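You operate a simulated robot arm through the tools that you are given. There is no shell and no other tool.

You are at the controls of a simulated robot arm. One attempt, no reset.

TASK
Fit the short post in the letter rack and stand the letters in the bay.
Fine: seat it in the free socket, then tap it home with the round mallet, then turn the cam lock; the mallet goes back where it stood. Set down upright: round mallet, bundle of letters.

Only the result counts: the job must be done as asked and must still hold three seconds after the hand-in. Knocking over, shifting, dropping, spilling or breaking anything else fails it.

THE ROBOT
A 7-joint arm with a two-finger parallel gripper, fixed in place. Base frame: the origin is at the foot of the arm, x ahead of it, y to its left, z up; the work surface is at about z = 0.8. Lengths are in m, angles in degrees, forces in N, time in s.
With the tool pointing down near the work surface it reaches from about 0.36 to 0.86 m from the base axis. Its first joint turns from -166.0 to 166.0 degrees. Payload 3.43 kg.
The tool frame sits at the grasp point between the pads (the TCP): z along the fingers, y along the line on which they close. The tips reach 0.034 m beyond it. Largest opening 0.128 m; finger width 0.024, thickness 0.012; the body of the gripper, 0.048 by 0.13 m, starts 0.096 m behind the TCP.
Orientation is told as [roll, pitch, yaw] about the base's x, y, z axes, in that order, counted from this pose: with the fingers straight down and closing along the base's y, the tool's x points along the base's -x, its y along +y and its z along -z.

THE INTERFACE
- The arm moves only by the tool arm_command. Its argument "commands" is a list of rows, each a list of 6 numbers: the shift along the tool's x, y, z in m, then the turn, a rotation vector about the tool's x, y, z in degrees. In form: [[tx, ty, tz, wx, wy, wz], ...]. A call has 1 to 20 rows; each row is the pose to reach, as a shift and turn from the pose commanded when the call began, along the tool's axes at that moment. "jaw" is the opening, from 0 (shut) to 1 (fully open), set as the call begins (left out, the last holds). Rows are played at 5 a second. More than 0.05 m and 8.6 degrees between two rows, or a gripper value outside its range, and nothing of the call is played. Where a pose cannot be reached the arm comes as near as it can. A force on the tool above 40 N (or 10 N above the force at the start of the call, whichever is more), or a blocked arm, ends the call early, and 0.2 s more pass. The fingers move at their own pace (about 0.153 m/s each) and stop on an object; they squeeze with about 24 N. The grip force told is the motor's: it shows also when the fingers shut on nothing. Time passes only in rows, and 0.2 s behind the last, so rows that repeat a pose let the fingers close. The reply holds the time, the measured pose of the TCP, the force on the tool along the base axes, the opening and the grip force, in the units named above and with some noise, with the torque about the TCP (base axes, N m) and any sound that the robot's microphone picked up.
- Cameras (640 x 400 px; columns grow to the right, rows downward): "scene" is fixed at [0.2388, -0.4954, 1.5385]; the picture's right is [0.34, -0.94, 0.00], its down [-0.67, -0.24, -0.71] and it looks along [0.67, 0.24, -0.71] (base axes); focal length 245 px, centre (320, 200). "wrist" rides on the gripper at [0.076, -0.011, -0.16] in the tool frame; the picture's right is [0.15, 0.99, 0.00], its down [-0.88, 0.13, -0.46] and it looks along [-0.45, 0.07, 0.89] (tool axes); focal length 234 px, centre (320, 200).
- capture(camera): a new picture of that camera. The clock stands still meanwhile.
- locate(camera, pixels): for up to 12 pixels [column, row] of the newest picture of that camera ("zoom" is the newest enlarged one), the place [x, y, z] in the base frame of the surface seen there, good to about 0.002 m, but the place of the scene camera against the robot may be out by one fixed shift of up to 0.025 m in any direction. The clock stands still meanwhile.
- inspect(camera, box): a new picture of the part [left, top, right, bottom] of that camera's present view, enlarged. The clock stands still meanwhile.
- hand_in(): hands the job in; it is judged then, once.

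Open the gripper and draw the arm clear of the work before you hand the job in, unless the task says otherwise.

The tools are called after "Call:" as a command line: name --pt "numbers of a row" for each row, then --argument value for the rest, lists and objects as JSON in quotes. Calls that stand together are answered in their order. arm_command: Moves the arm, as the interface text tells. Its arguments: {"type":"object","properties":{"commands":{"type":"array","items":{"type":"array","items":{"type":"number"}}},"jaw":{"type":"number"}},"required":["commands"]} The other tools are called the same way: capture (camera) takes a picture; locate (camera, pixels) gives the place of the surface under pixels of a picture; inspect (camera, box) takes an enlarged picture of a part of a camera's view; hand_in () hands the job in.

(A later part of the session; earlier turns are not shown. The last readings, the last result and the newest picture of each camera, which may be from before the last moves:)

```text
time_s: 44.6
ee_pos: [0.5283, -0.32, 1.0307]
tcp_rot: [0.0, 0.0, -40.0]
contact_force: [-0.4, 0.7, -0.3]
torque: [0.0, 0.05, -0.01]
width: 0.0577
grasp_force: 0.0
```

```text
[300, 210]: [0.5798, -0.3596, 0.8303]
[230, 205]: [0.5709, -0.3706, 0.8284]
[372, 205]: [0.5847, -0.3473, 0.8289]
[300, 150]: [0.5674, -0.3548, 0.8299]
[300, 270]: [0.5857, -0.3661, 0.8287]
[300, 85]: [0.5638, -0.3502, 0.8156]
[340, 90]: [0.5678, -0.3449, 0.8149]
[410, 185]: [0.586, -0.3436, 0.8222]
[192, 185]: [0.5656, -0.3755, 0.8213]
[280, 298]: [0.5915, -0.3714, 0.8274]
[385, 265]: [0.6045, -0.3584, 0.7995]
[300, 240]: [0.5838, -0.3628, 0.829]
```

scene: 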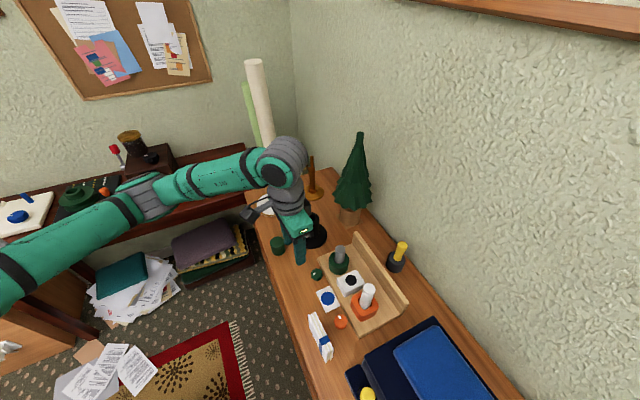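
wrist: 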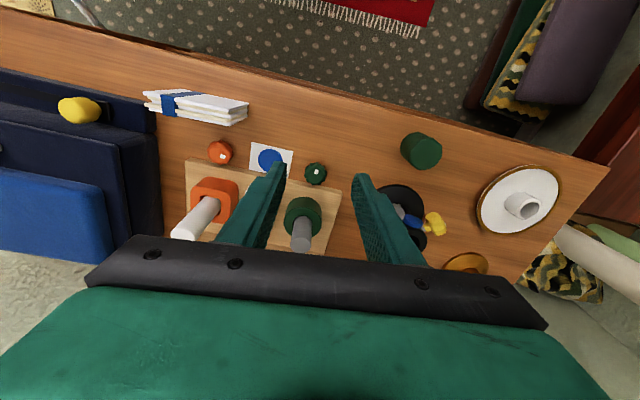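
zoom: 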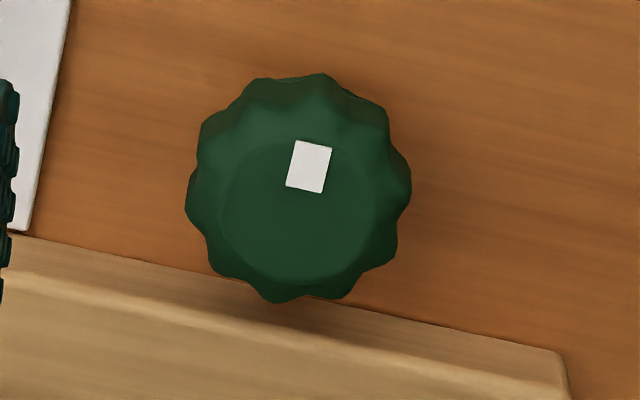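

Knob centre is about (0.577,-0.360), widest (~0.037) at z 0.822, with the rack edge 0.029 away. I hover above it at yaw -19 with the jaw at 0.05 m.

Call:
arm_command --pt "-0.02 0.001 0.025 0 0 -7" --pt "-0.04 0.001 0.05 0 0 -14" --pt "-0.0615 0.002 0.08 0 0 -21" --pt "-0.0615 0.002 0.11 0 0 -21" --pt "-0.0615 0.002 0.11 0 0 -21" --pt "-0.0615 0.002 0.11 0 0 -21" --jaw 0.39

Call:
capture --camera "wrist"

Call:
inspect --camera "wrist" --box '[280, 140, 360, 200]'

```text
time_s: 46.0
ee_pos: [0.5762, -0.3596, 0.9185]
tcp_rot: [0.0, 0.0, -19.0]
contact_force: [0.3, 0.0, 0.3]
torque: [-0.03, 0.04, -0.01]
width: 0.0497
grasp_force: 0.0
```

```text
taken
```

wrist: 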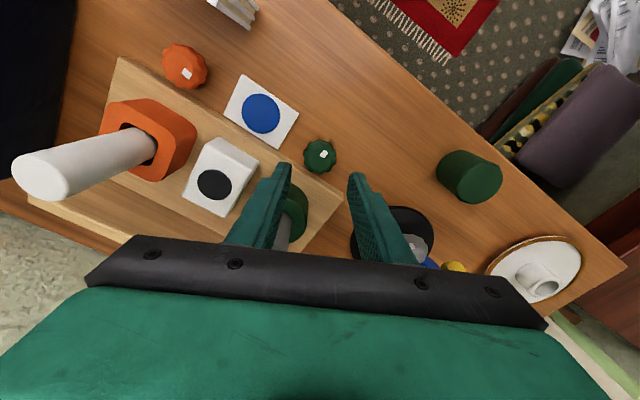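

```text
6.67 times, centred on (320, 170) of wrist
```

zoom: 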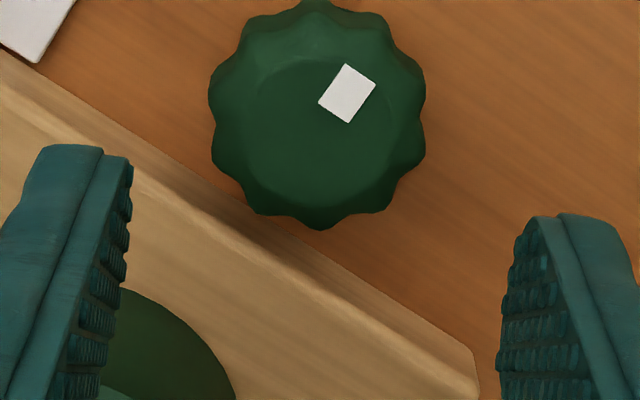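

The knob is between and ahead of the fingers; I measure its outline from this closer view.

Call:
locate --camera "zoom" --pixels '[[216, 110], [420, 105], [320, 222], [320, 120], [320, 60], [320, 195], [260, 120], [385, 120], [335, 93], [345, 110], [110, 160], [535, 225]]'

```text
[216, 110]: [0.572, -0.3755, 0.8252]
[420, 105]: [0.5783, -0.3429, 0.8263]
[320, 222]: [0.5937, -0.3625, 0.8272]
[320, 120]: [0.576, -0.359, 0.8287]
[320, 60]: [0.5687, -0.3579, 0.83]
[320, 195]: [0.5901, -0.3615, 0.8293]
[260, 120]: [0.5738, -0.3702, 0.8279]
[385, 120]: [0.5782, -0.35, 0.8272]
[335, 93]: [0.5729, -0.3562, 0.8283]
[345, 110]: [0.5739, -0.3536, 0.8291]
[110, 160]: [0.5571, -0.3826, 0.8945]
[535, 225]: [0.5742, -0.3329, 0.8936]
```

TCP and knob centre agree within about a millimetre. I descend to z ≈ 0.842 and close on the knob.

Call:
arm_command --pt "0 0 0.03 0 0 0" --pt "0 0 0.055 0 0 0" --pt "0 0 0.07 0 0 0" --pt "0 0 0.078 0 0 0" --pt "0 0 0.078 0 0 0" --jaw 0.39

Call:
arm_command --pt "0 0 0 0 0 0" --pt "0 0 0 0 0 0" --pt "0 0 0 0 0 0" --jaw 0

Call:
capture --camera "wrist"

```text
time_s: 47.2
ee_pos: [0.5769, -0.3607, 0.8416]
tcp_rot: [0.0, 0.1, -19.0]
contact_force: [0.3, 0.2, 0.2]
torque: [-0.01, -0.02, 0.02]
width: 0.0499
grasp_force: 0.1
```

```text
time_s: 48.0
ee_pos: [0.5764, -0.3593, 0.8424]
tcp_rot: [0.1, -0.1, -18.9]
contact_force: [3.5, 16.1, -2.1]
torque: [0.44, 0.04, 0.01]
width: 0.0366
grasp_force: 45.5
```

```text
taken
```

wrist: 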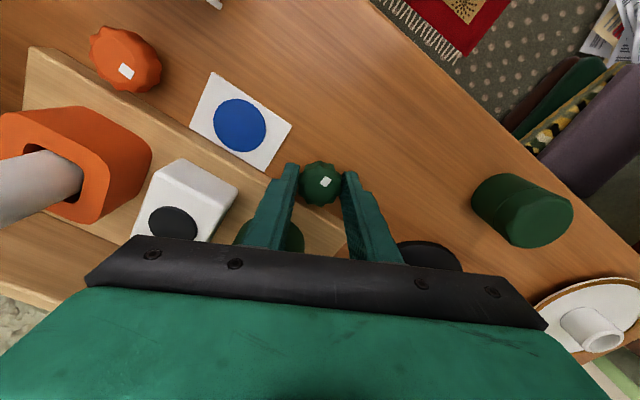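

A side force of 16 N along +y shows the hand is about a millimetre off. I shift +1 mm along the tool's y to balance it.

Call:
arm_command --pt "0 0.0007 0 0 0 0" --pt "0 0.0012 0 0 0 0" --pt "0 0.0012 0 0 0 0" --jaw 0

```text
time_s: 48.8
ee_pos: [0.5762, -0.3602, 0.8433]
tcp_rot: [-0.2, -0.2, -19.1]
contact_force: [6.8, -1.1, -6.3]
torque: [0.21, 0.04, -0.02]
width: 0.0367
grasp_force: 44.6
```

Balanced now. I turn 8 degrees clockwise (seen from above) as a test and read the torque.

Call:
arm_command --pt "0 0 0 0 0 4" --pt "0 0 0 0 0 8" --pt "0 0 0 0 0 8" --jaw 0

Call:
inspect --camera "wrist" --box '[280, 140, 360, 220]'

Call:
inspect --camera "scene" --box '[300, 250, 350, 295]'

```text
time_s: 49.6
ee_pos: [0.5766, -0.3594, 0.8418]
tcp_rot: [0.0, -0.1, -27.1]
contact_force: [6.2, -6.8, -12.3]
torque: [-0.64, -0.94, -0.01]
width: 0.0367
grasp_force: 45.1
```

```text
5.00 times, centred on (320, 180) of wrist
```

zoom: 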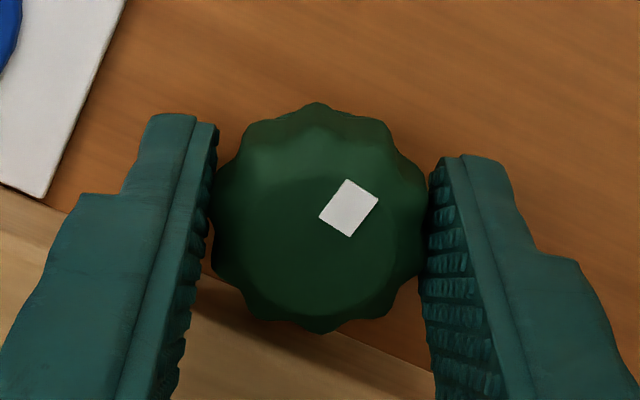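

```text
8.89 times, centred on (325, 272) of scene
```

zoom: 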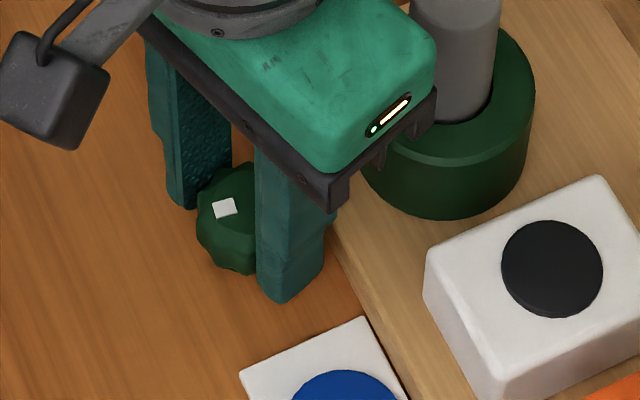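

The knob turns with the fingers and the torque about z is nil. I continue clockwise in steps to yaw about -59.

Call:
arm_command --pt "0 0 0 0 0 5" --pt "0 0 0 0 0 10" --pt "0 0 0 0 0 15" --pt "0 0 0 0 0 20" --pt "0 0 0 0 0 25" --pt "0 0 0 0 0 30" --pt "0 0 0 0 0 32" --jaw 0

Call:
inspect --camera "wrist" --box '[280, 140, 360, 220]'

```text
time_s: 51.2
ee_pos: [0.5772, -0.3591, 0.8426]
tcp_rot: [0.0, -0.1, -59.2]
contact_force: [14.7, -20.5, -15.6]
torque: [-0.59, -0.27, -0.03]
width: 0.0366
grasp_force: 45.3
```

```text
5.00 times, centred on (320, 180) of wrist
```

zoom: 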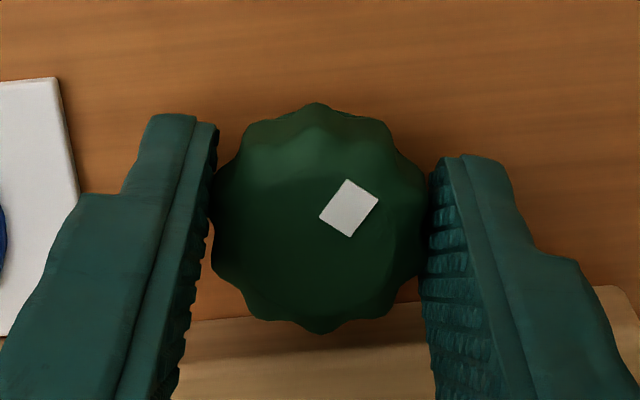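

It has turned 40 degrees; a 25 N side force along -x of the tool has built up, so I shift 1.2 mm that way to relieve it.

Call:
arm_command --pt "-0.0006 0 0 0 0 0" --pt "-0.0012 0 0 0 0 0" --pt "-0.0012 0 0 0 0 0" --jaw 0

```text
time_s: 52.0
ee_pos: [0.5781, -0.3588, 0.8413]
tcp_rot: [0.0, 0.2, -59.0]
contact_force: [-0.7, -0.3, -3.4]
torque: [-0.03, 0.24, 0.04]
width: 0.0368
grasp_force: 44.8
```

Forces are near zero now. I turn a further 16 degrees, to yaw -75, before a regrip is needed.

Call:
arm_command --pt "0 0 0 0 0 4" --pt "0 0 0 0 0 8" --pt "0 0 0 0 0 12" --pt "0 0 0 0 0 16" --pt "0 0 0 0 0 16" --jaw 0

Call:
inspect --camera "wrist" --box '[280, 140, 360, 220]'

Call:
inspect --camera "scene" --box '[300, 250, 350, 295]'

```text
time_s: 53.2
ee_pos: [0.5768, -0.3585, 0.8424]
tcp_rot: [0.0, 0.0, -74.9]
contact_force: [-4.0, 9.8, 6.9]
torque: [0.95, 0.21, -0.05]
width: 0.0366
grasp_force: 44.9
```

```text
5.00 times, centred on (320, 180) of wrist
```

zoom: 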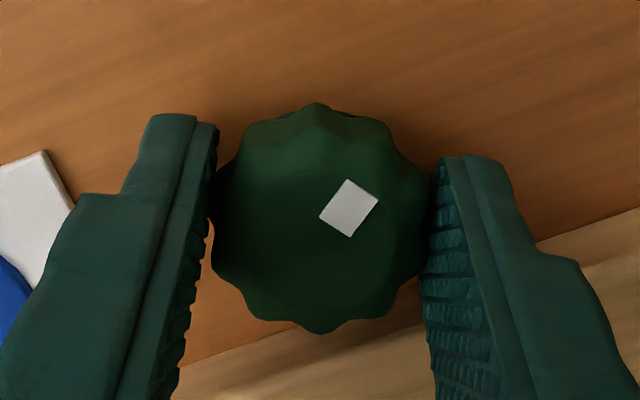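

```text
8.89 times, centred on (325, 272) of scene
```

zoom: 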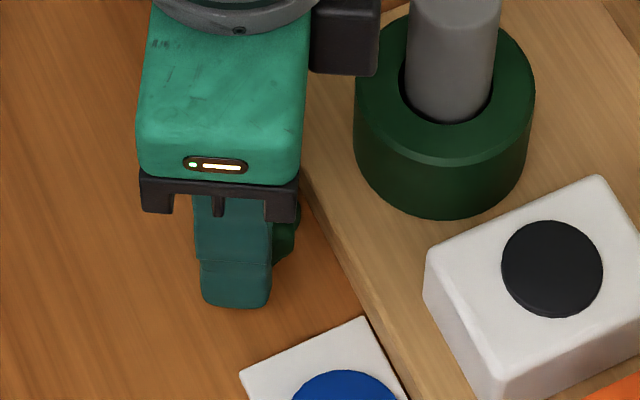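

56 degrees done without a stop. I open slightly, lift, and turn back in the air for a second grip.

Call:
arm_command --pt "0 0 0 0 0 0" --pt "0 0 0 0 0 0" --jaw 0.335

Call:
arm_command --pt "0 0 -0.02 0 0 0" --pt "0 0 -0.05 0 0 0" --pt "0 0 -0.05 0 0 -8" --pt "0 0 -0.05 0 0 -16" --pt "0 0 -0.05 0 0 -24" --pt "0 0 -0.05 0 0 -32" --pt "0 0 -0.05 0 0 -40" --pt "0 0 -0.05 0 0 -48" --pt "0 0 -0.05 0 0 -56" --pt "0 0 -0.05 0 0 -56" --jaw 0.335

Call:
inspect --camera "wrist" --box '[270, 130, 370, 230]'

Call:
inspect --camera "scene" --box '[300, 250, 350, 295]'

```text
time_s: 53.8
ee_pos: [0.5773, -0.3605, 0.8421]
tcp_rot: [0.0, -0.2, -75.0]
contact_force: [-0.1, -0.1, 0.2]
torque: [-0.02, 0.03, 0.0]
width: 0.0427
grasp_force: 0.1
```

```text
time_s: 56.0
ee_pos: [0.5774, -0.3601, 0.8932]
tcp_rot: [0.0, 0.0, -18.9]
contact_force: [-0.4, -0.5, 0.3]
torque: [-0.04, 0.03, 0.01]
width: 0.0427
grasp_force: 0.0
```

```text
4.00 times, centred on (320, 180) of wrist
```

zoom: 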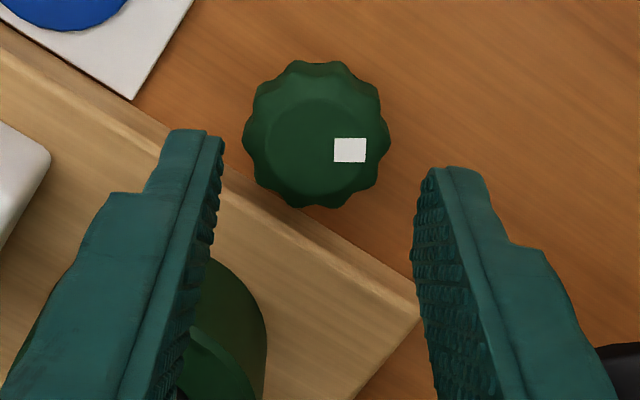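

```text
8.89 times, centred on (325, 272) of scene
```

zoom: 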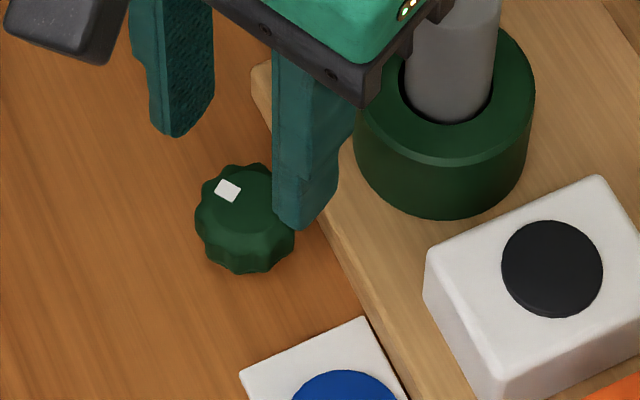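

The mark has moved 56 degrees and holds its place; about 34 degrees remain to match the orange one. I descend again and grip.

Call:
arm_command --pt "0 0 0.02 0 0 0" --pt "0 0 0.04 0 0 0" --pt "0 0 0.05 0 0 0" --pt "0 0 0.05 0 0 0" --jaw 0.36

Call:
arm_command --pt "0 0 0 0 0 0" --pt "0 0 0 0 0 0" --pt "0 0 0 0 0 0" --jaw 0

```text
time_s: 57.0
ee_pos: [0.5772, -0.3602, 0.842]
tcp_rot: [0.0, 0.0, -19.0]
contact_force: [1.4, -0.4, -0.2]
torque: [-0.03, -0.02, -0.01]
width: 0.0465
grasp_force: 0.0
```

```text
time_s: 57.8
ee_pos: [0.5764, -0.3598, 0.8418]
tcp_rot: [0.1, 0.1, -19.0]
contact_force: [-0.8, -6.2, -3.9]
torque: [-0.34, -0.23, -0.01]
width: 0.0365
grasp_force: 45.2
```

Gripped with small side force. I turn 24 degrees further, then check.

Call:
arm_command --pt "0 0 0 0 0 5" --pt "0 0 0 0 0 10" --pt "0 0 0 0 0 15" --pt "0 0 0 0 0 20" --pt "0 0 0 0 0 24" --pt "0 0 0 0 0 24" --jaw 0

Call:
arm_command --pt "0 0 0 0 0 3" --pt "0 0 0 0 0 6" --pt "0 0 0 0 0 8" --pt "0 0 0 0 0 10" --pt "0 0 0 0 0 10" --jaw 0

Call:
inspect --camera "wrist" --box '[270, 130, 370, 230]'

```text
time_s: 59.2
ee_pos: [0.578, -0.3598, 0.8437]
tcp_rot: [0.0, 0.0, -43.1]
contact_force: [-6.1, -6.9, -10.3]
torque: [-0.93, -0.58, 0.01]
width: 0.0366
grasp_force: 44.7
```

```text
time_s: 60.4
ee_pos: [0.5775, -0.3605, 0.8415]
tcp_rot: [0.0, 0.0, -53.1]
contact_force: [-3.4, -11.7, -14.1]
torque: [0.48, 0.29, -0.01]
width: 0.0367
grasp_force: 45.3
```

```text
4.00 times, centred on (320, 180) of wrist
```

zoom: 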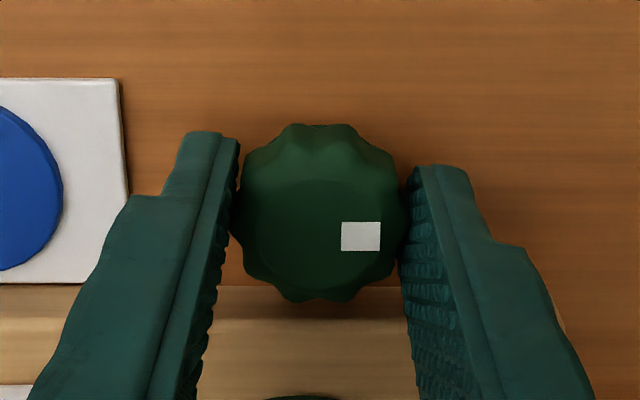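

The mark is now parallel to the rack edge, pointing right like the orange one (90 degrees total). I test 4 degrees further to feel for a stop.

Call:
arm_command --pt "0 0 0 0 0 2" --pt "0 0 0 0 0 4" --pt "0 0 0 0 0 4" --jaw 0

Call:
inspect --camera "wrist" --box '[270, 130, 370, 230]'

```text
time_s: 61.2
ee_pos: [0.5777, -0.3593, 0.8426]
tcp_rot: [0.0, -0.1, -57.0]
contact_force: [-2.1, -19.2, -13.8]
torque: [-1.4, -0.34, -0.03]
width: 0.0363
grasp_force: 45.2
```

```text
4.00 times, centred on (320, 180) of wrist
```

zoom: 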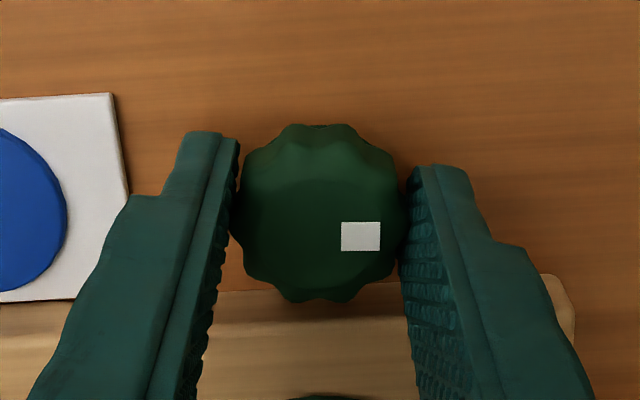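

It still turns freely. I compare with the orange knob's mark closely before deciding how far to go.

Call:
inspect --camera "scene" --box '[325, 305, 357, 337]'

Call:
capture --camera "wrist"

```text
12.50 times, centred on (341, 321) of scene
```

zoom: 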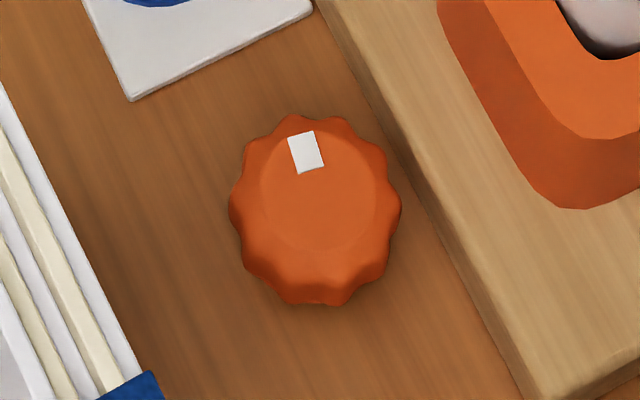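

```text
taken
```

wrist: 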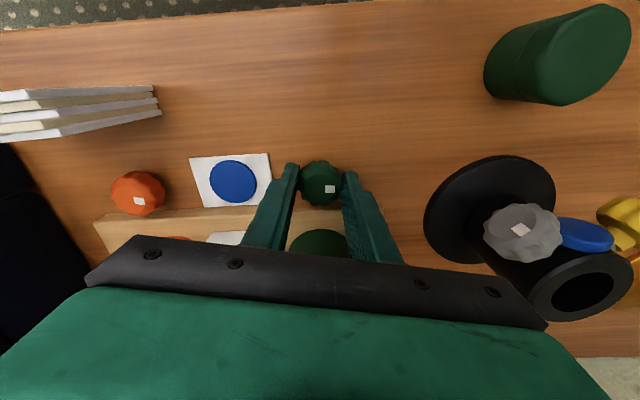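

I locate the ends of the orange mark to get its direction in base axes, in a new scene zoom.

Call:
inspect --camera "scene" --box '[333, 310, 349, 326]'

Call:
inspect --camera "wrist" --box '[110, 165, 170, 220]'

```text
16.00 times, centred on (341, 318) of scene
```

zoom: 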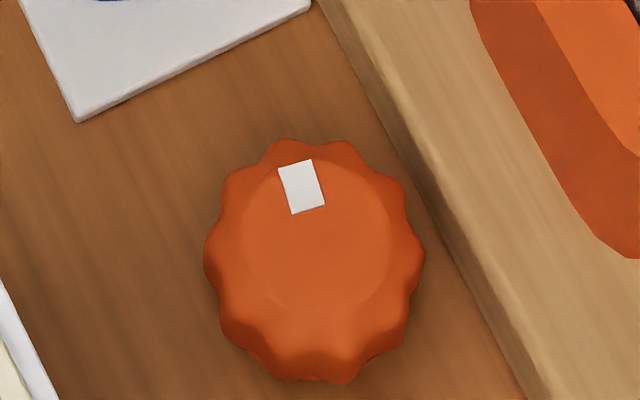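

```text
7.27 times, centred on (140, 192) of wrist
```

zoom: 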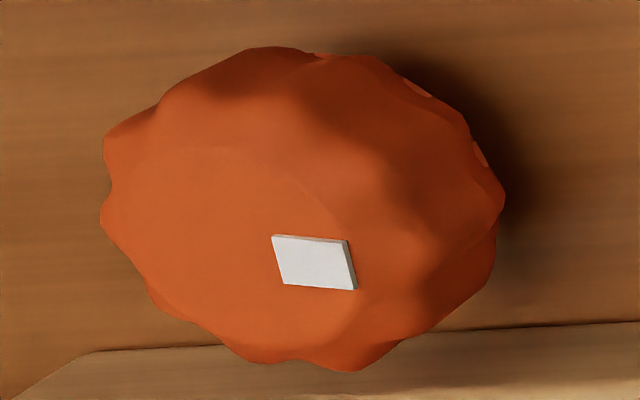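

From several views the orange mark sits at about 37.5 degrees and the green one now at 41.6 degrees in base axes. I turn another 4 degrees to match it while relieving the side force, and read the torque.

Call:
arm_command --pt "-0.0007 -0.0005 0 0 0 1" --pt "-0.0007 -0.0005 0 0 0 2" --pt "-0.0007 -0.0005 0 0 0 3" --pt "-0.0007 -0.0005 0 0 0 4" --pt "-0.0007 -0.0005 0 0 0 4" --jaw 0

Call:
inspect --camera "wrist" --box '[270, 130, 370, 230]'

```text
time_s: 62.4
ee_pos: [0.5772, -0.3592, 0.8419]
tcp_rot: [0.0, 0.2, -61.0]
contact_force: [-4.2, 1.6, -5.7]
torque: [0.74, 0.51, 0.01]
width: 0.0364
grasp_force: 45.1
```

```text
4.00 times, centred on (320, 180) of wrist
```

zoom: 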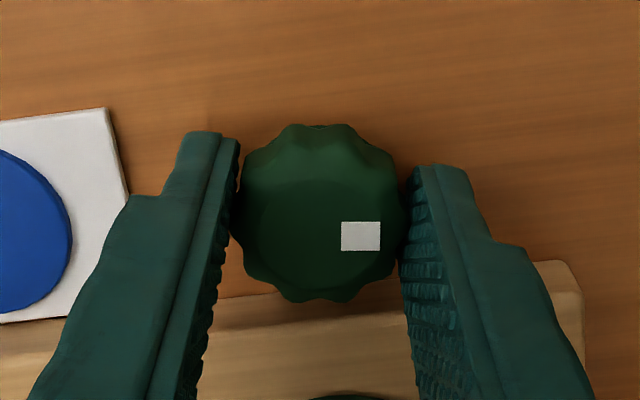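

Still no resistance at 98 degrees total. I probe 4 degrees more for a stop.

Call:
arm_command --pt "0 0 0 0 0 2" --pt "0 0 0 0 0 4" --pt "0 0 0 0 0 4" --jaw 0

Call:
inspect --camera "wrist" --box '[270, 130, 370, 230]'

```text
time_s: 63.2
ee_pos: [0.5782, -0.3605, 0.8424]
tcp_rot: [0.0, -0.1, -65.0]
contact_force: [0.0, 2.9, -8.6]
torque: [0.04, -0.01, 0.39]
width: 0.0364
grasp_force: 44.9
```

```text
4.00 times, centred on (320, 180) of wrist
```

zoom: 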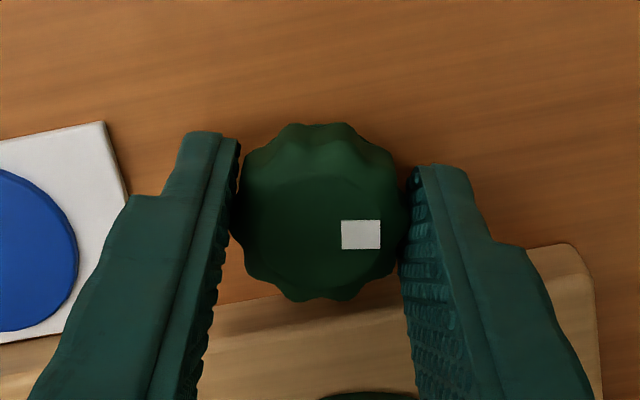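

Torque jumped to 0.39 N m: the cam is at its stop at about 100 degrees, like the orange one. I open the jaw and lift away.

Call:
arm_command --pt "0 0 0 0 0 0" --pt "0 0 0 0 0 0" --jaw 0.37

Call:
arm_command --pt "0 0 -0.02 0 0 0" --pt "0 0 -0.05 0 0 0" --pt "0 0 -0.09 0 0 0" --pt "0 0 -0.13 0 0 0" --pt "0 0 -0.17 0 0 0" --pt "0 0 -0.2 0 0 0" --pt "0 0 -0.2 0 0 0" --jaw 0.37

Call:
capture --camera "wrist"

Call:
inspect --camera "scene" --box '[300, 230, 380, 310]'

```text
time_s: 63.8
ee_pos: [0.5764, -0.3596, 0.8412]
tcp_rot: [0.0, -0.1, -64.9]
contact_force: [0.2, -0.6, 0.2]
torque: [0.01, 0.03, 0.0]
width: 0.0475
grasp_force: 0.0
```

```text
time_s: 65.4
ee_pos: [0.5784, -0.3585, 1.0432]
tcp_rot: [0.1, 0.1, -64.9]
contact_force: [0.0, -0.9, 0.5]
torque: [0.01, 0.04, 0.02]
width: 0.0472
grasp_force: 0.0
```

```text
taken
```

wrist: 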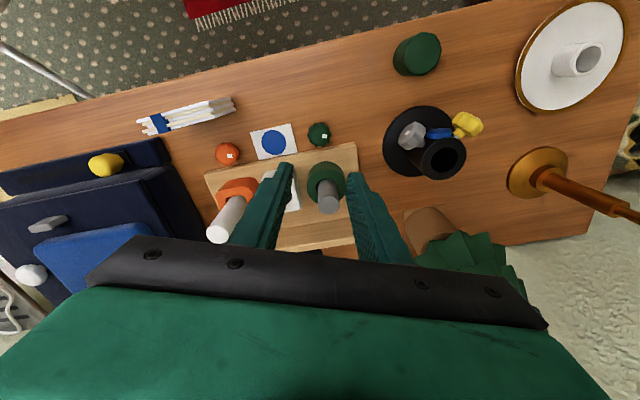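

```text
5.00 times, centred on (340, 270) of scene
```

zoom: 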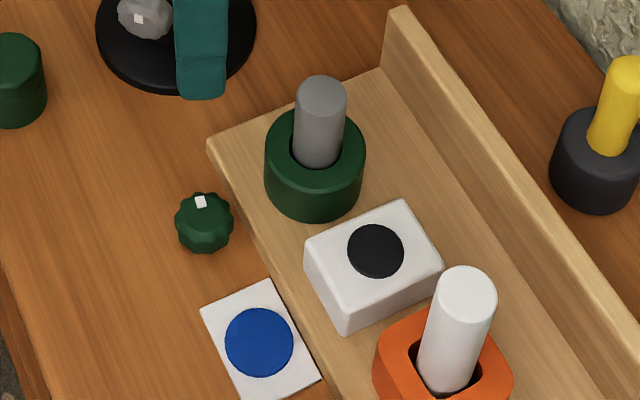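

The lock is turned. Now the letters: their long axis lies at about 47 degrees, so I move over them while turning to yaw +47.6, hovering well above.

Call:
arm_command --pt "0.0006 -0.0132 0.003 0 0 -8.04" --pt "0.0011 -0.0265 0.006 0 0 -16.08" --pt "0.0017 -0.0397 0.009 0 0 -24.12" --pt "0.0023 -0.0529 0.012 0 0 -32.16" --pt "0.0028 -0.0662 0.015 0 0 -40.2" --pt "0.0034 -0.0794 0.018 0 0 -48.24" --pt "0.004 -0.0927 0.021 0 0 -56.28" --pt "0.0045 -0.1059 0.024 0 0 -64.32" --pt "0.0051 -0.1191 0.027 0 0 -72.36" --pt "0.0056 -0.1324 0.03 0 0 -80.4" --pt "0.0062 -0.1456 0.033 0 0 -88.44" --pt "0.0068 -0.1588 0.036 0 0 -96.48" --pt "0.0073 -0.1721 0.039 0 0 -104.52" --pt "0.0079 -0.1853 0.042 0 0 -112.6" --pt "0.0079 -0.1853 0.042 0 0 -112.6" --jaw 0.45

Call:
capture --camera "wrist"

Call:
capture --camera "scene"

```text
time_s: 68.6
ee_pos: [0.4067, -0.4318, 0.9998]
tcp_rot: [0.1, 0.0, 47.7]
contact_force: [0.1, -0.3, -0.6]
torque: [-0.01, -0.01, -0.03]
width: 0.0576
grasp_force: 0.2
```

```text
taken
```

wrist: 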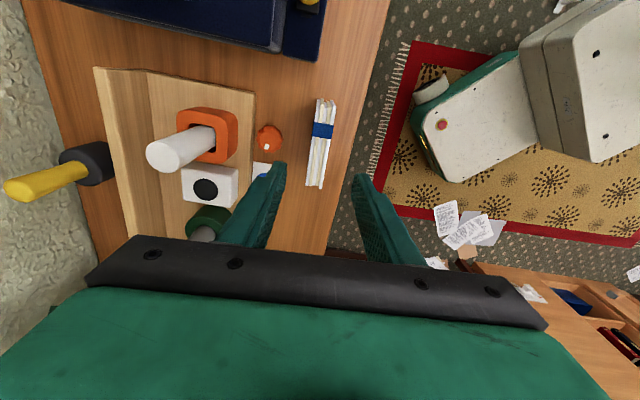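

```text
taken
```

scene: 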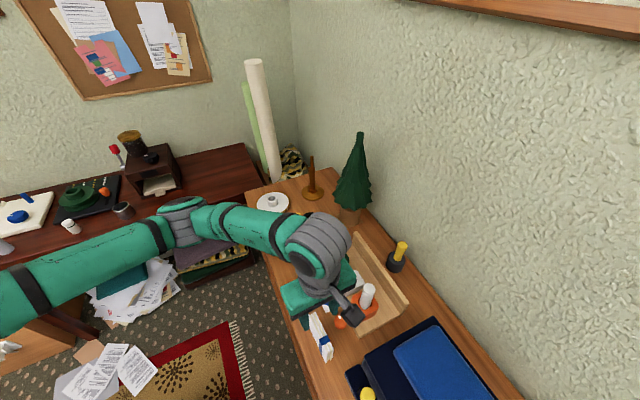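

The bundle appears at (320,140), in line with the fingers. I zoom to measure its top corners precisely.

Call:
inspect --camera "wrist" --box '[280, 85, 360, 200]'

```text
3.48 times, centred on (320, 142) of wrist
```

zoom: 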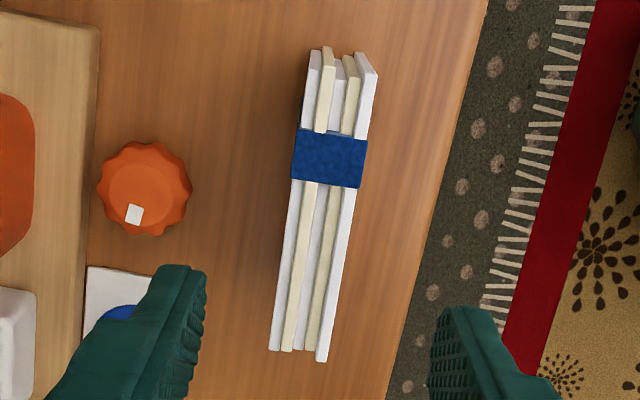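

I locate the ends and sides of the outer letters' top edges and the band.

Call:
locate --camera "zoom" --pixels '[[314, 60], [368, 62], [274, 342], [321, 352], [298, 200], [349, 200], [284, 270], [336, 270], [330, 155], [298, 160], [362, 165], [302, 345]]'

Call:
locate --camera "zoom" --pixels '[[325, 60], [340, 70], [352, 65], [288, 340], [298, 340], [310, 340], [324, 250], [310, 250], [300, 250], [130, 215], [140, 185], [135, 270]]'

```text
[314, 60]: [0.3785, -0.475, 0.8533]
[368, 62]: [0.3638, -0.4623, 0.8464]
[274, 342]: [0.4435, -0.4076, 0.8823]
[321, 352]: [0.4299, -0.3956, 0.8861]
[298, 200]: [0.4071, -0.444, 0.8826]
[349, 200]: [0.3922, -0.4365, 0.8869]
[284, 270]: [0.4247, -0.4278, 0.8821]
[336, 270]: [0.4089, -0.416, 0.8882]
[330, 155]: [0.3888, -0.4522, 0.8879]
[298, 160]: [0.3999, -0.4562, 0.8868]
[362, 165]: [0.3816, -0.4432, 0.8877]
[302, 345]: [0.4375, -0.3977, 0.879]
```

```text
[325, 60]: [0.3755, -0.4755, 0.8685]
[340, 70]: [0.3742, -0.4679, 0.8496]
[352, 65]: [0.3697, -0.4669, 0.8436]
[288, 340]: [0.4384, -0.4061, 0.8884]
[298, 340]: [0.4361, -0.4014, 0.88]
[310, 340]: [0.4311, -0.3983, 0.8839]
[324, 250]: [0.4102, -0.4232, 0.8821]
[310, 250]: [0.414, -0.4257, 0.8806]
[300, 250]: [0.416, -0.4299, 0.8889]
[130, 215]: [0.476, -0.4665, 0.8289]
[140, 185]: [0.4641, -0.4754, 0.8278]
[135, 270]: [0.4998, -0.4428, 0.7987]
```

Bundle midline matches the hand within 1 mm and the band is clear of the finger line. I descend to TCP z 0.8865 and close gently.

Call:
arm_command --pt "0 0 0.04 0 0 0" --pt "0 0 0.075 0 0 0" --pt "0 0 0.1 0 0 0" --pt "0 0 0.1135 0 0 0" --pt "0 0 0.1135 0 0 0" --jaw 0.4

Call:
arm_command --pt "0 0 0 0 0 0" --pt "0 0 0 0 0 0" --pt "0 0 0 0 0 0" --pt "0 0 0 0 0 0" --jaw 0

Call:
capture --camera "wrist"

```text
time_s: 69.8
ee_pos: [0.4067, -0.4328, 0.8849]
tcp_rot: [-0.1, 0.1, 47.6]
contact_force: [1.1, -0.1, -0.7]
torque: [-0.05, 0.13, 0.01]
width: 0.0514
grasp_force: 0.0
```

```text
time_s: 70.8
ee_pos: [0.4063, -0.4311, 0.8854]
tcp_rot: [0.0, 0.0, 47.7]
contact_force: [-1.5, 0.1, 2.9]
torque: [0.08, 0.0, 0.01]
width: 0.0236
grasp_force: 24.5
```

```text
taken
```

wrist: 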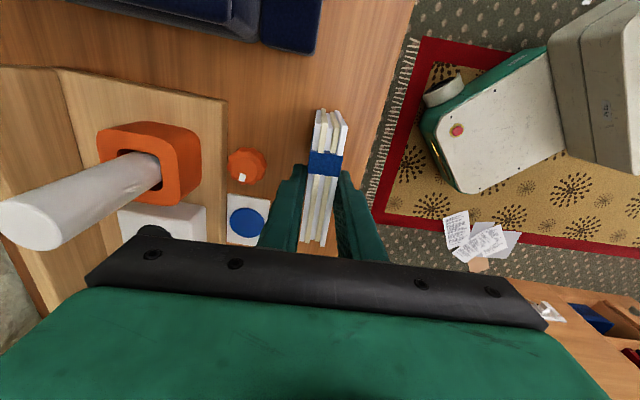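

The bundle is held (0.0236 m, 24 N). I lift it straight up 0.17 m.

Call:
arm_command --pt "0 0 -0.01 0 0 0" --pt "0 0 -0.04 0 0 0" --pt "0 0 -0.08 0 0 0" --pt "0 0 -0.125 0 0 0" --pt "0 0 -0.17 0 0 0" --pt "0 0 -0.17 0 0 0" --jaw 0

Call:
capture --camera "wrist"

Call:
capture --camera "scene"

```text
time_s: 72.2
ee_pos: [0.4063, -0.4326, 1.0562]
tcp_rot: [0.0, -0.1, 47.7]
contact_force: [-0.5, -0.6, -0.9]
torque: [-0.01, 0.01, -0.02]
width: 0.0234
grasp_force: 24.6
```

```text
taken
```

wrist: 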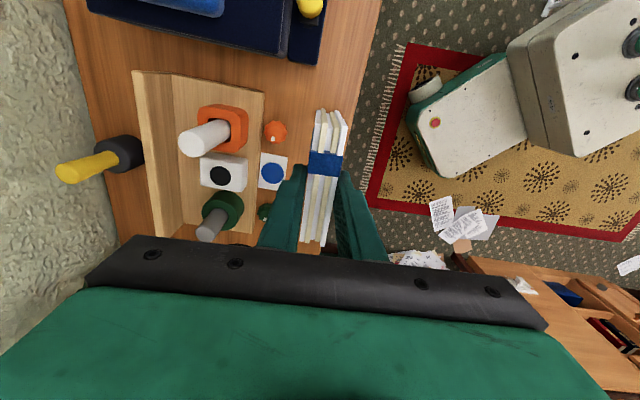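

```text
taken
```

scene: 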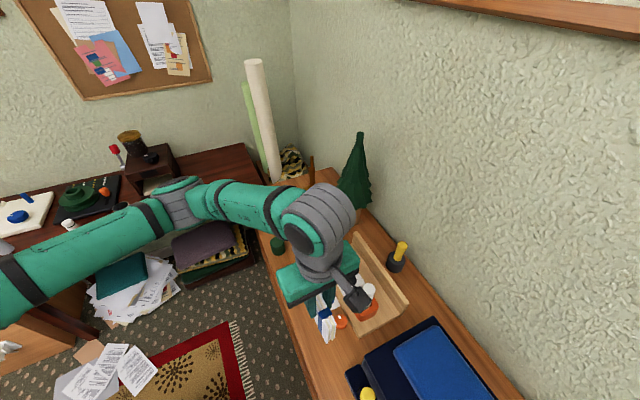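

Lifted. This view shows the whole rack at (195,160), so I measure the bay between sockets and backboard from here.

Call:
inspect --camera "wrist" --box '[120, 60, 290, 240]'

```text
2.22 times, centred on (205, 150) of wrist
```

zoom: 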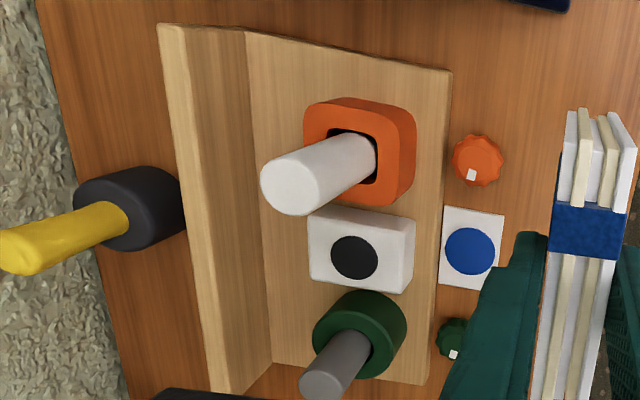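

I locate points along the base/backboard joint, the backboard top and the rear faces of the sockets.

Call:
locate --camera "zoom" --pixels '[[255, 80], [262, 180], [270, 300], [240, 80], [246, 180], [256, 300], [180, 100], [200, 200], [220, 300], [308, 112], [312, 240], [318, 330]]'

Call:
locate --camera "zoom" --pixels '[[450, 72], [428, 383], [300, 245], [300, 210], [285, 260], [318, 262], [350, 285], [312, 222], [250, 35], [444, 150], [438, 220], [290, 170]]'

```text
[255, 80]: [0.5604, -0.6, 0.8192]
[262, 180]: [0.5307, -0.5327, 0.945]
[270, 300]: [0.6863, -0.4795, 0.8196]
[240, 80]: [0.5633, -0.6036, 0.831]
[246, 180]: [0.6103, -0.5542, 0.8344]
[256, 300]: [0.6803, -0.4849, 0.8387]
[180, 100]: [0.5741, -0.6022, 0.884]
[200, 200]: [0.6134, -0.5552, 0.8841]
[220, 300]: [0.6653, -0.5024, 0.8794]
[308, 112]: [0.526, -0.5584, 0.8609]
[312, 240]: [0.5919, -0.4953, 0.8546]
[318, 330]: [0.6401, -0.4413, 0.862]
```

```text
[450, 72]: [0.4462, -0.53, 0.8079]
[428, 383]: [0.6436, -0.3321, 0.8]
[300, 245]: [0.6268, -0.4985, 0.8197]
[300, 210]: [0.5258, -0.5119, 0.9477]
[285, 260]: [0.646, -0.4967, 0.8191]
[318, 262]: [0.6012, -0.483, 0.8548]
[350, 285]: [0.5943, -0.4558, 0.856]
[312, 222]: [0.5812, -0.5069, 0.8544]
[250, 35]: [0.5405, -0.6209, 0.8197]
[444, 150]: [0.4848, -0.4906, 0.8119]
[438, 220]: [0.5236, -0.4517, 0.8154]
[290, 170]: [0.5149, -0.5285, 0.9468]
```

The rack is at 45 degrees; the bay spans 0.054 m between socket rears and backboard. I carry the bundle first along the rack, then across, high above the posts, turning 2.6 degrees to align.

Call:
arm_command --pt "-0.029 0 0 0 0 0.8" --pt "-0.058 0 0 0 0 1.6" --pt "-0.0867 0 0 0 0 2.6" --pt "-0.0867 -0.034 0 0 0 2.6" --pt "-0.0867 -0.068 0 0 0 2.6" --pt "-0.0867 -0.102 0 0 0 2.6" --pt "-0.0867 -0.137 0 0 0 2.6" --pt "-0.0867 -0.171 0 0 0 2.6" --pt "-0.0867 -0.2052 0 0 0 2.6" --pt "-0.0867 -0.2052 0 0 0 2.6" --pt "-0.0867 -0.2052 0 0 0 2.6" --jaw 0

Call:
capture --camera "wrist"

Call:
capture --camera "scene"

```text
time_s: 74.6
ee_pos: [0.6149, -0.505, 1.0588]
tcp_rot: [0.0, 0.0, 45.0]
contact_force: [0.1, -0.1, -0.8]
torque: [0.0, -0.05, 0.01]
width: 0.0232
grasp_force: 23.9
```

```text
taken
```

wrist: 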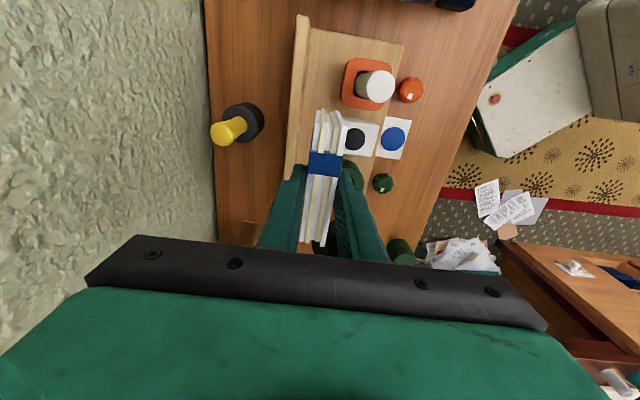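

```text
taken
```

scene: 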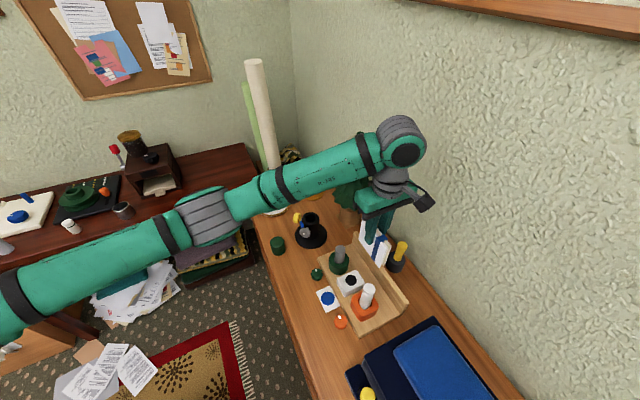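

The bundle hangs above the bay. I zoom to verify its alignment with the backboard before lowering.

Call:
inspect --camera "wrist" --box '[270, 60, 380, 220]'

Call:
inspect --camera "scene" --box '[320, 200, 430, 330]'

```text
2.50 times, centred on (325, 140) of wrist
```

zoom: 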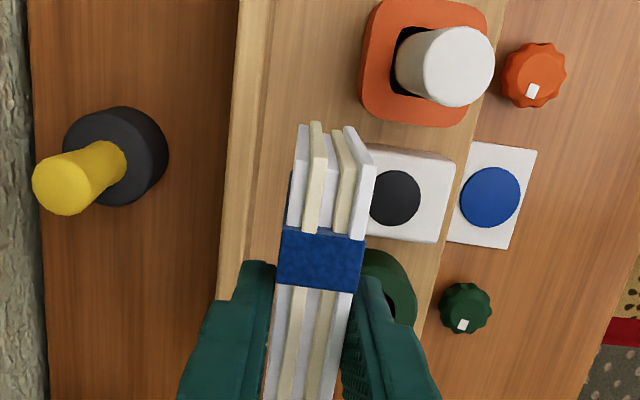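

```text
3.08 times, centred on (375, 265) of scene
```

zoom: 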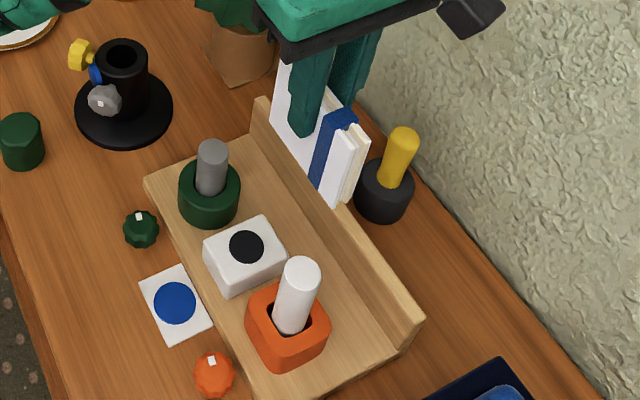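

I locate the bundle's top edges and the backboard in a fresh wrist zoom.

Call:
inspect --camera "wrist" --box '[270, 60, 380, 220]'

Call:
locate --camera "zoom" --pixels '[[300, 135], [367, 190], [283, 300], [343, 310], [272, 380], [335, 380], [240, 100], [262, 100], [275, 100], [330, 225], [230, 200], [252, 200]]'

```text
2.50 times, centred on (325, 140) of wrist
```

zoom: 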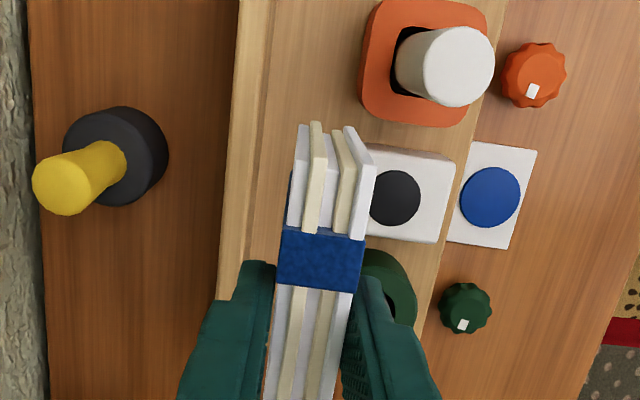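

```text
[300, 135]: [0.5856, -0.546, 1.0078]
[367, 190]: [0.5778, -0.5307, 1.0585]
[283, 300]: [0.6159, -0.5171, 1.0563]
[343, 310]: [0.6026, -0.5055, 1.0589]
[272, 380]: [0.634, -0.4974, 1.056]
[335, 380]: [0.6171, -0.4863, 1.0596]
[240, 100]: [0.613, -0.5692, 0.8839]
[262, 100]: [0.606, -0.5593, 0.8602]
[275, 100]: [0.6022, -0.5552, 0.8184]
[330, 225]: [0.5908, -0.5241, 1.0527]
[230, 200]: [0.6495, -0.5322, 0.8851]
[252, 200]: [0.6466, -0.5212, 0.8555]
```

The bundle lies between w 0.780 and 0.803, with ~10 mm to the sockets and ~21 mm to the backboard. I lower it 0.14 m, to about 1 cm above the rack base.

Call:
arm_command --pt "0 0 0.035 0 0 0" --pt "0 0 0.07 0 0 0" --pt "0 0 0.1 0 0 0" --pt "0 0 0.125 0 0 0" --pt "0 0 0.14 0 0 0" --pt "0 0 0.14 0 0 0" --jaw 0

Call:
inspect --camera "wrist" --box '[240, 60, 400, 240]'

Call:
inspect --camera "scene" --box '[320, 220, 430, 330]'

```text
time_s: 76.0
ee_pos: [0.6166, -0.5059, 0.9177]
tcp_rot: [0.0, 0.0, 45.0]
contact_force: [0.1, -0.4, -1.4]
torque: [-0.02, -0.01, -0.01]
width: 0.0234
grasp_force: 24.1
```

```text
2.22 times, centred on (320, 150) of wrist
```

zoom: 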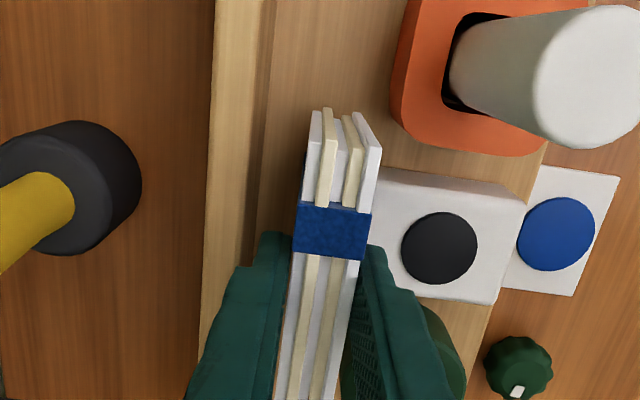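

```text
3.64 times, centred on (375, 275) of scene
```

zoom: 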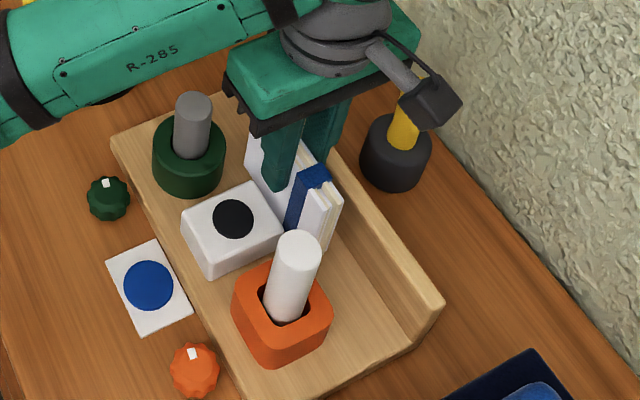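

The bundle is inside the bay clear of everything. I lower in small steps until it touches the base.

Call:
arm_command --pt "0 0 0.004 0 0 0" --pt "0 0 0.007 0 0 0" --pt "0 0 0.009 0 0 0" --pt "0 0 0.009 0 0 0" --jaw 0

Call:
arm_command --pt "0 0 0.001 0 0 0" --pt "0 0 0.001 0 0 0" --jaw 0

```text
time_s: 77.0
ee_pos: [0.6157, -0.5061, 0.9073]
tcp_rot: [0.0, 0.1, 45.0]
contact_force: [-0.1, 0.2, -0.9]
torque: [-0.02, -0.01, 0.02]
width: 0.0233
grasp_force: 24.5
```

```text
time_s: 77.6
ee_pos: [0.6149, -0.5055, 0.9066]
tcp_rot: [0.0, 0.0, 45.0]
contact_force: [-0.5, -0.1, -1.0]
torque: [-0.01, -0.02, 0.03]
width: 0.0229
grasp_force: 24.4
```

No contact yet at z 0.9066. I go on in 1 mm steps.

Call:
arm_command --pt "0 0 0.001 0 0 0" --pt "0 0 0.001 0 0 0" --jaw 0

Call:
arm_command --pt "0 0 0.001 0 0 0" --pt "0 0 0.001 0 0 0" --jaw 0

```text
time_s: 78.2
ee_pos: [0.6155, -0.507, 0.9049]
tcp_rot: [0.0, 0.0, 45.0]
contact_force: [0.4, 0.4, -0.7]
torque: [0.01, -0.01, 0.04]
width: 0.0231
grasp_force: 24.3
```

```text
time_s: 78.8
ee_pos: [0.6153, -0.5058, 0.906]
tcp_rot: [0.0, 0.0, 45.0]
contact_force: [1.0, -0.2, 3.8]
torque: [0.14, -0.14, 0.04]
width: 0.0232
grasp_force: 24.1
```

The bundle touches the base (+3.8 N). I open only to 0.032 m so the rear finger keeps clear of the backboard.

Call:
arm_command --pt "0 0 0 0 0 0" --pt "0 0 0 0 0 0" --pt "0 0 0 0 0 0" --jaw 0.25

Call:
inspect --camera "wrist" --box '[240, 60, 400, 240]'

Call:
inspect --camera "scene" --box '[340, 230, 400, 310]'

```text
time_s: 79.6
ee_pos: [0.6156, -0.5083, 0.9057]
tcp_rot: [0.0, 0.0, 45.0]
contact_force: [0.7, 0.2, 0.3]
torque: [0.01, -0.02, 0.0]
width: 0.0322
grasp_force: 0.1
```

```text
2.22 times, centred on (320, 150) of wrist
```

zoom: 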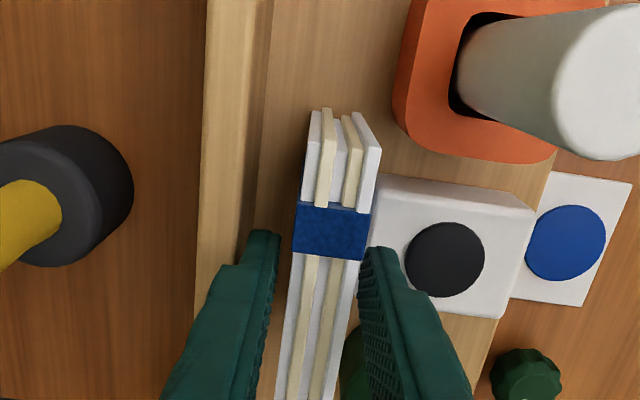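

```text
5.00 times, centred on (370, 270) of scene
```

zoom: 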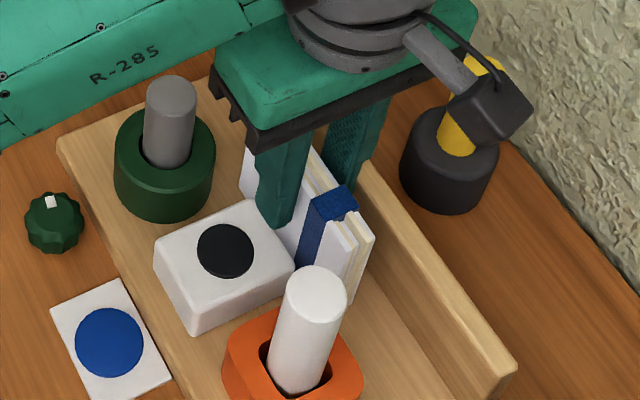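

The bundle stands free between the fingers. I raise the hand straight up.

Call:
arm_command --pt "0 0 -0.015 0 0 0" --pt "0 0 -0.035 0 0 0" --pt "0 0 -0.06 0 0 0" --pt "0 0 -0.1 0 0 0" --pt "0 0 -0.14 0 0 0" --pt "0 0 -0.18 0 0 0" --pt "0 0 -0.2 0 0 0" --pt "0 0 -0.2 0 0 0" --jaw 0.25

Call:
capture --camera "wrist"

Call:
inspect --camera "scene" --box '[320, 220, 430, 330]'

```text
time_s: 81.4
ee_pos: [0.6156, -0.5053, 1.1069]
tcp_rot: [0.0, 0.0, 45.0]
contact_force: [-0.7, 0.3, 0.1]
torque: [0.02, 0.02, 0.01]
width: 0.0322
grasp_force: 0.1
```

```text
taken
```

wrist: 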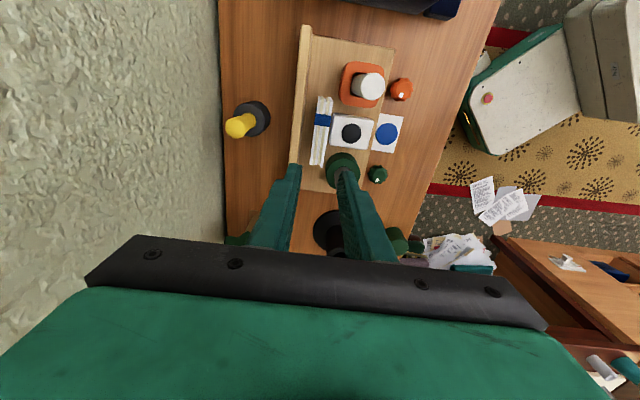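

```text
3.64 times, centred on (375, 275) of scene
```

zoom: 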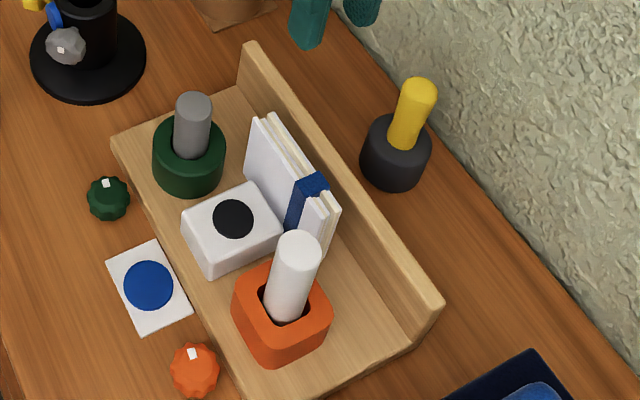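

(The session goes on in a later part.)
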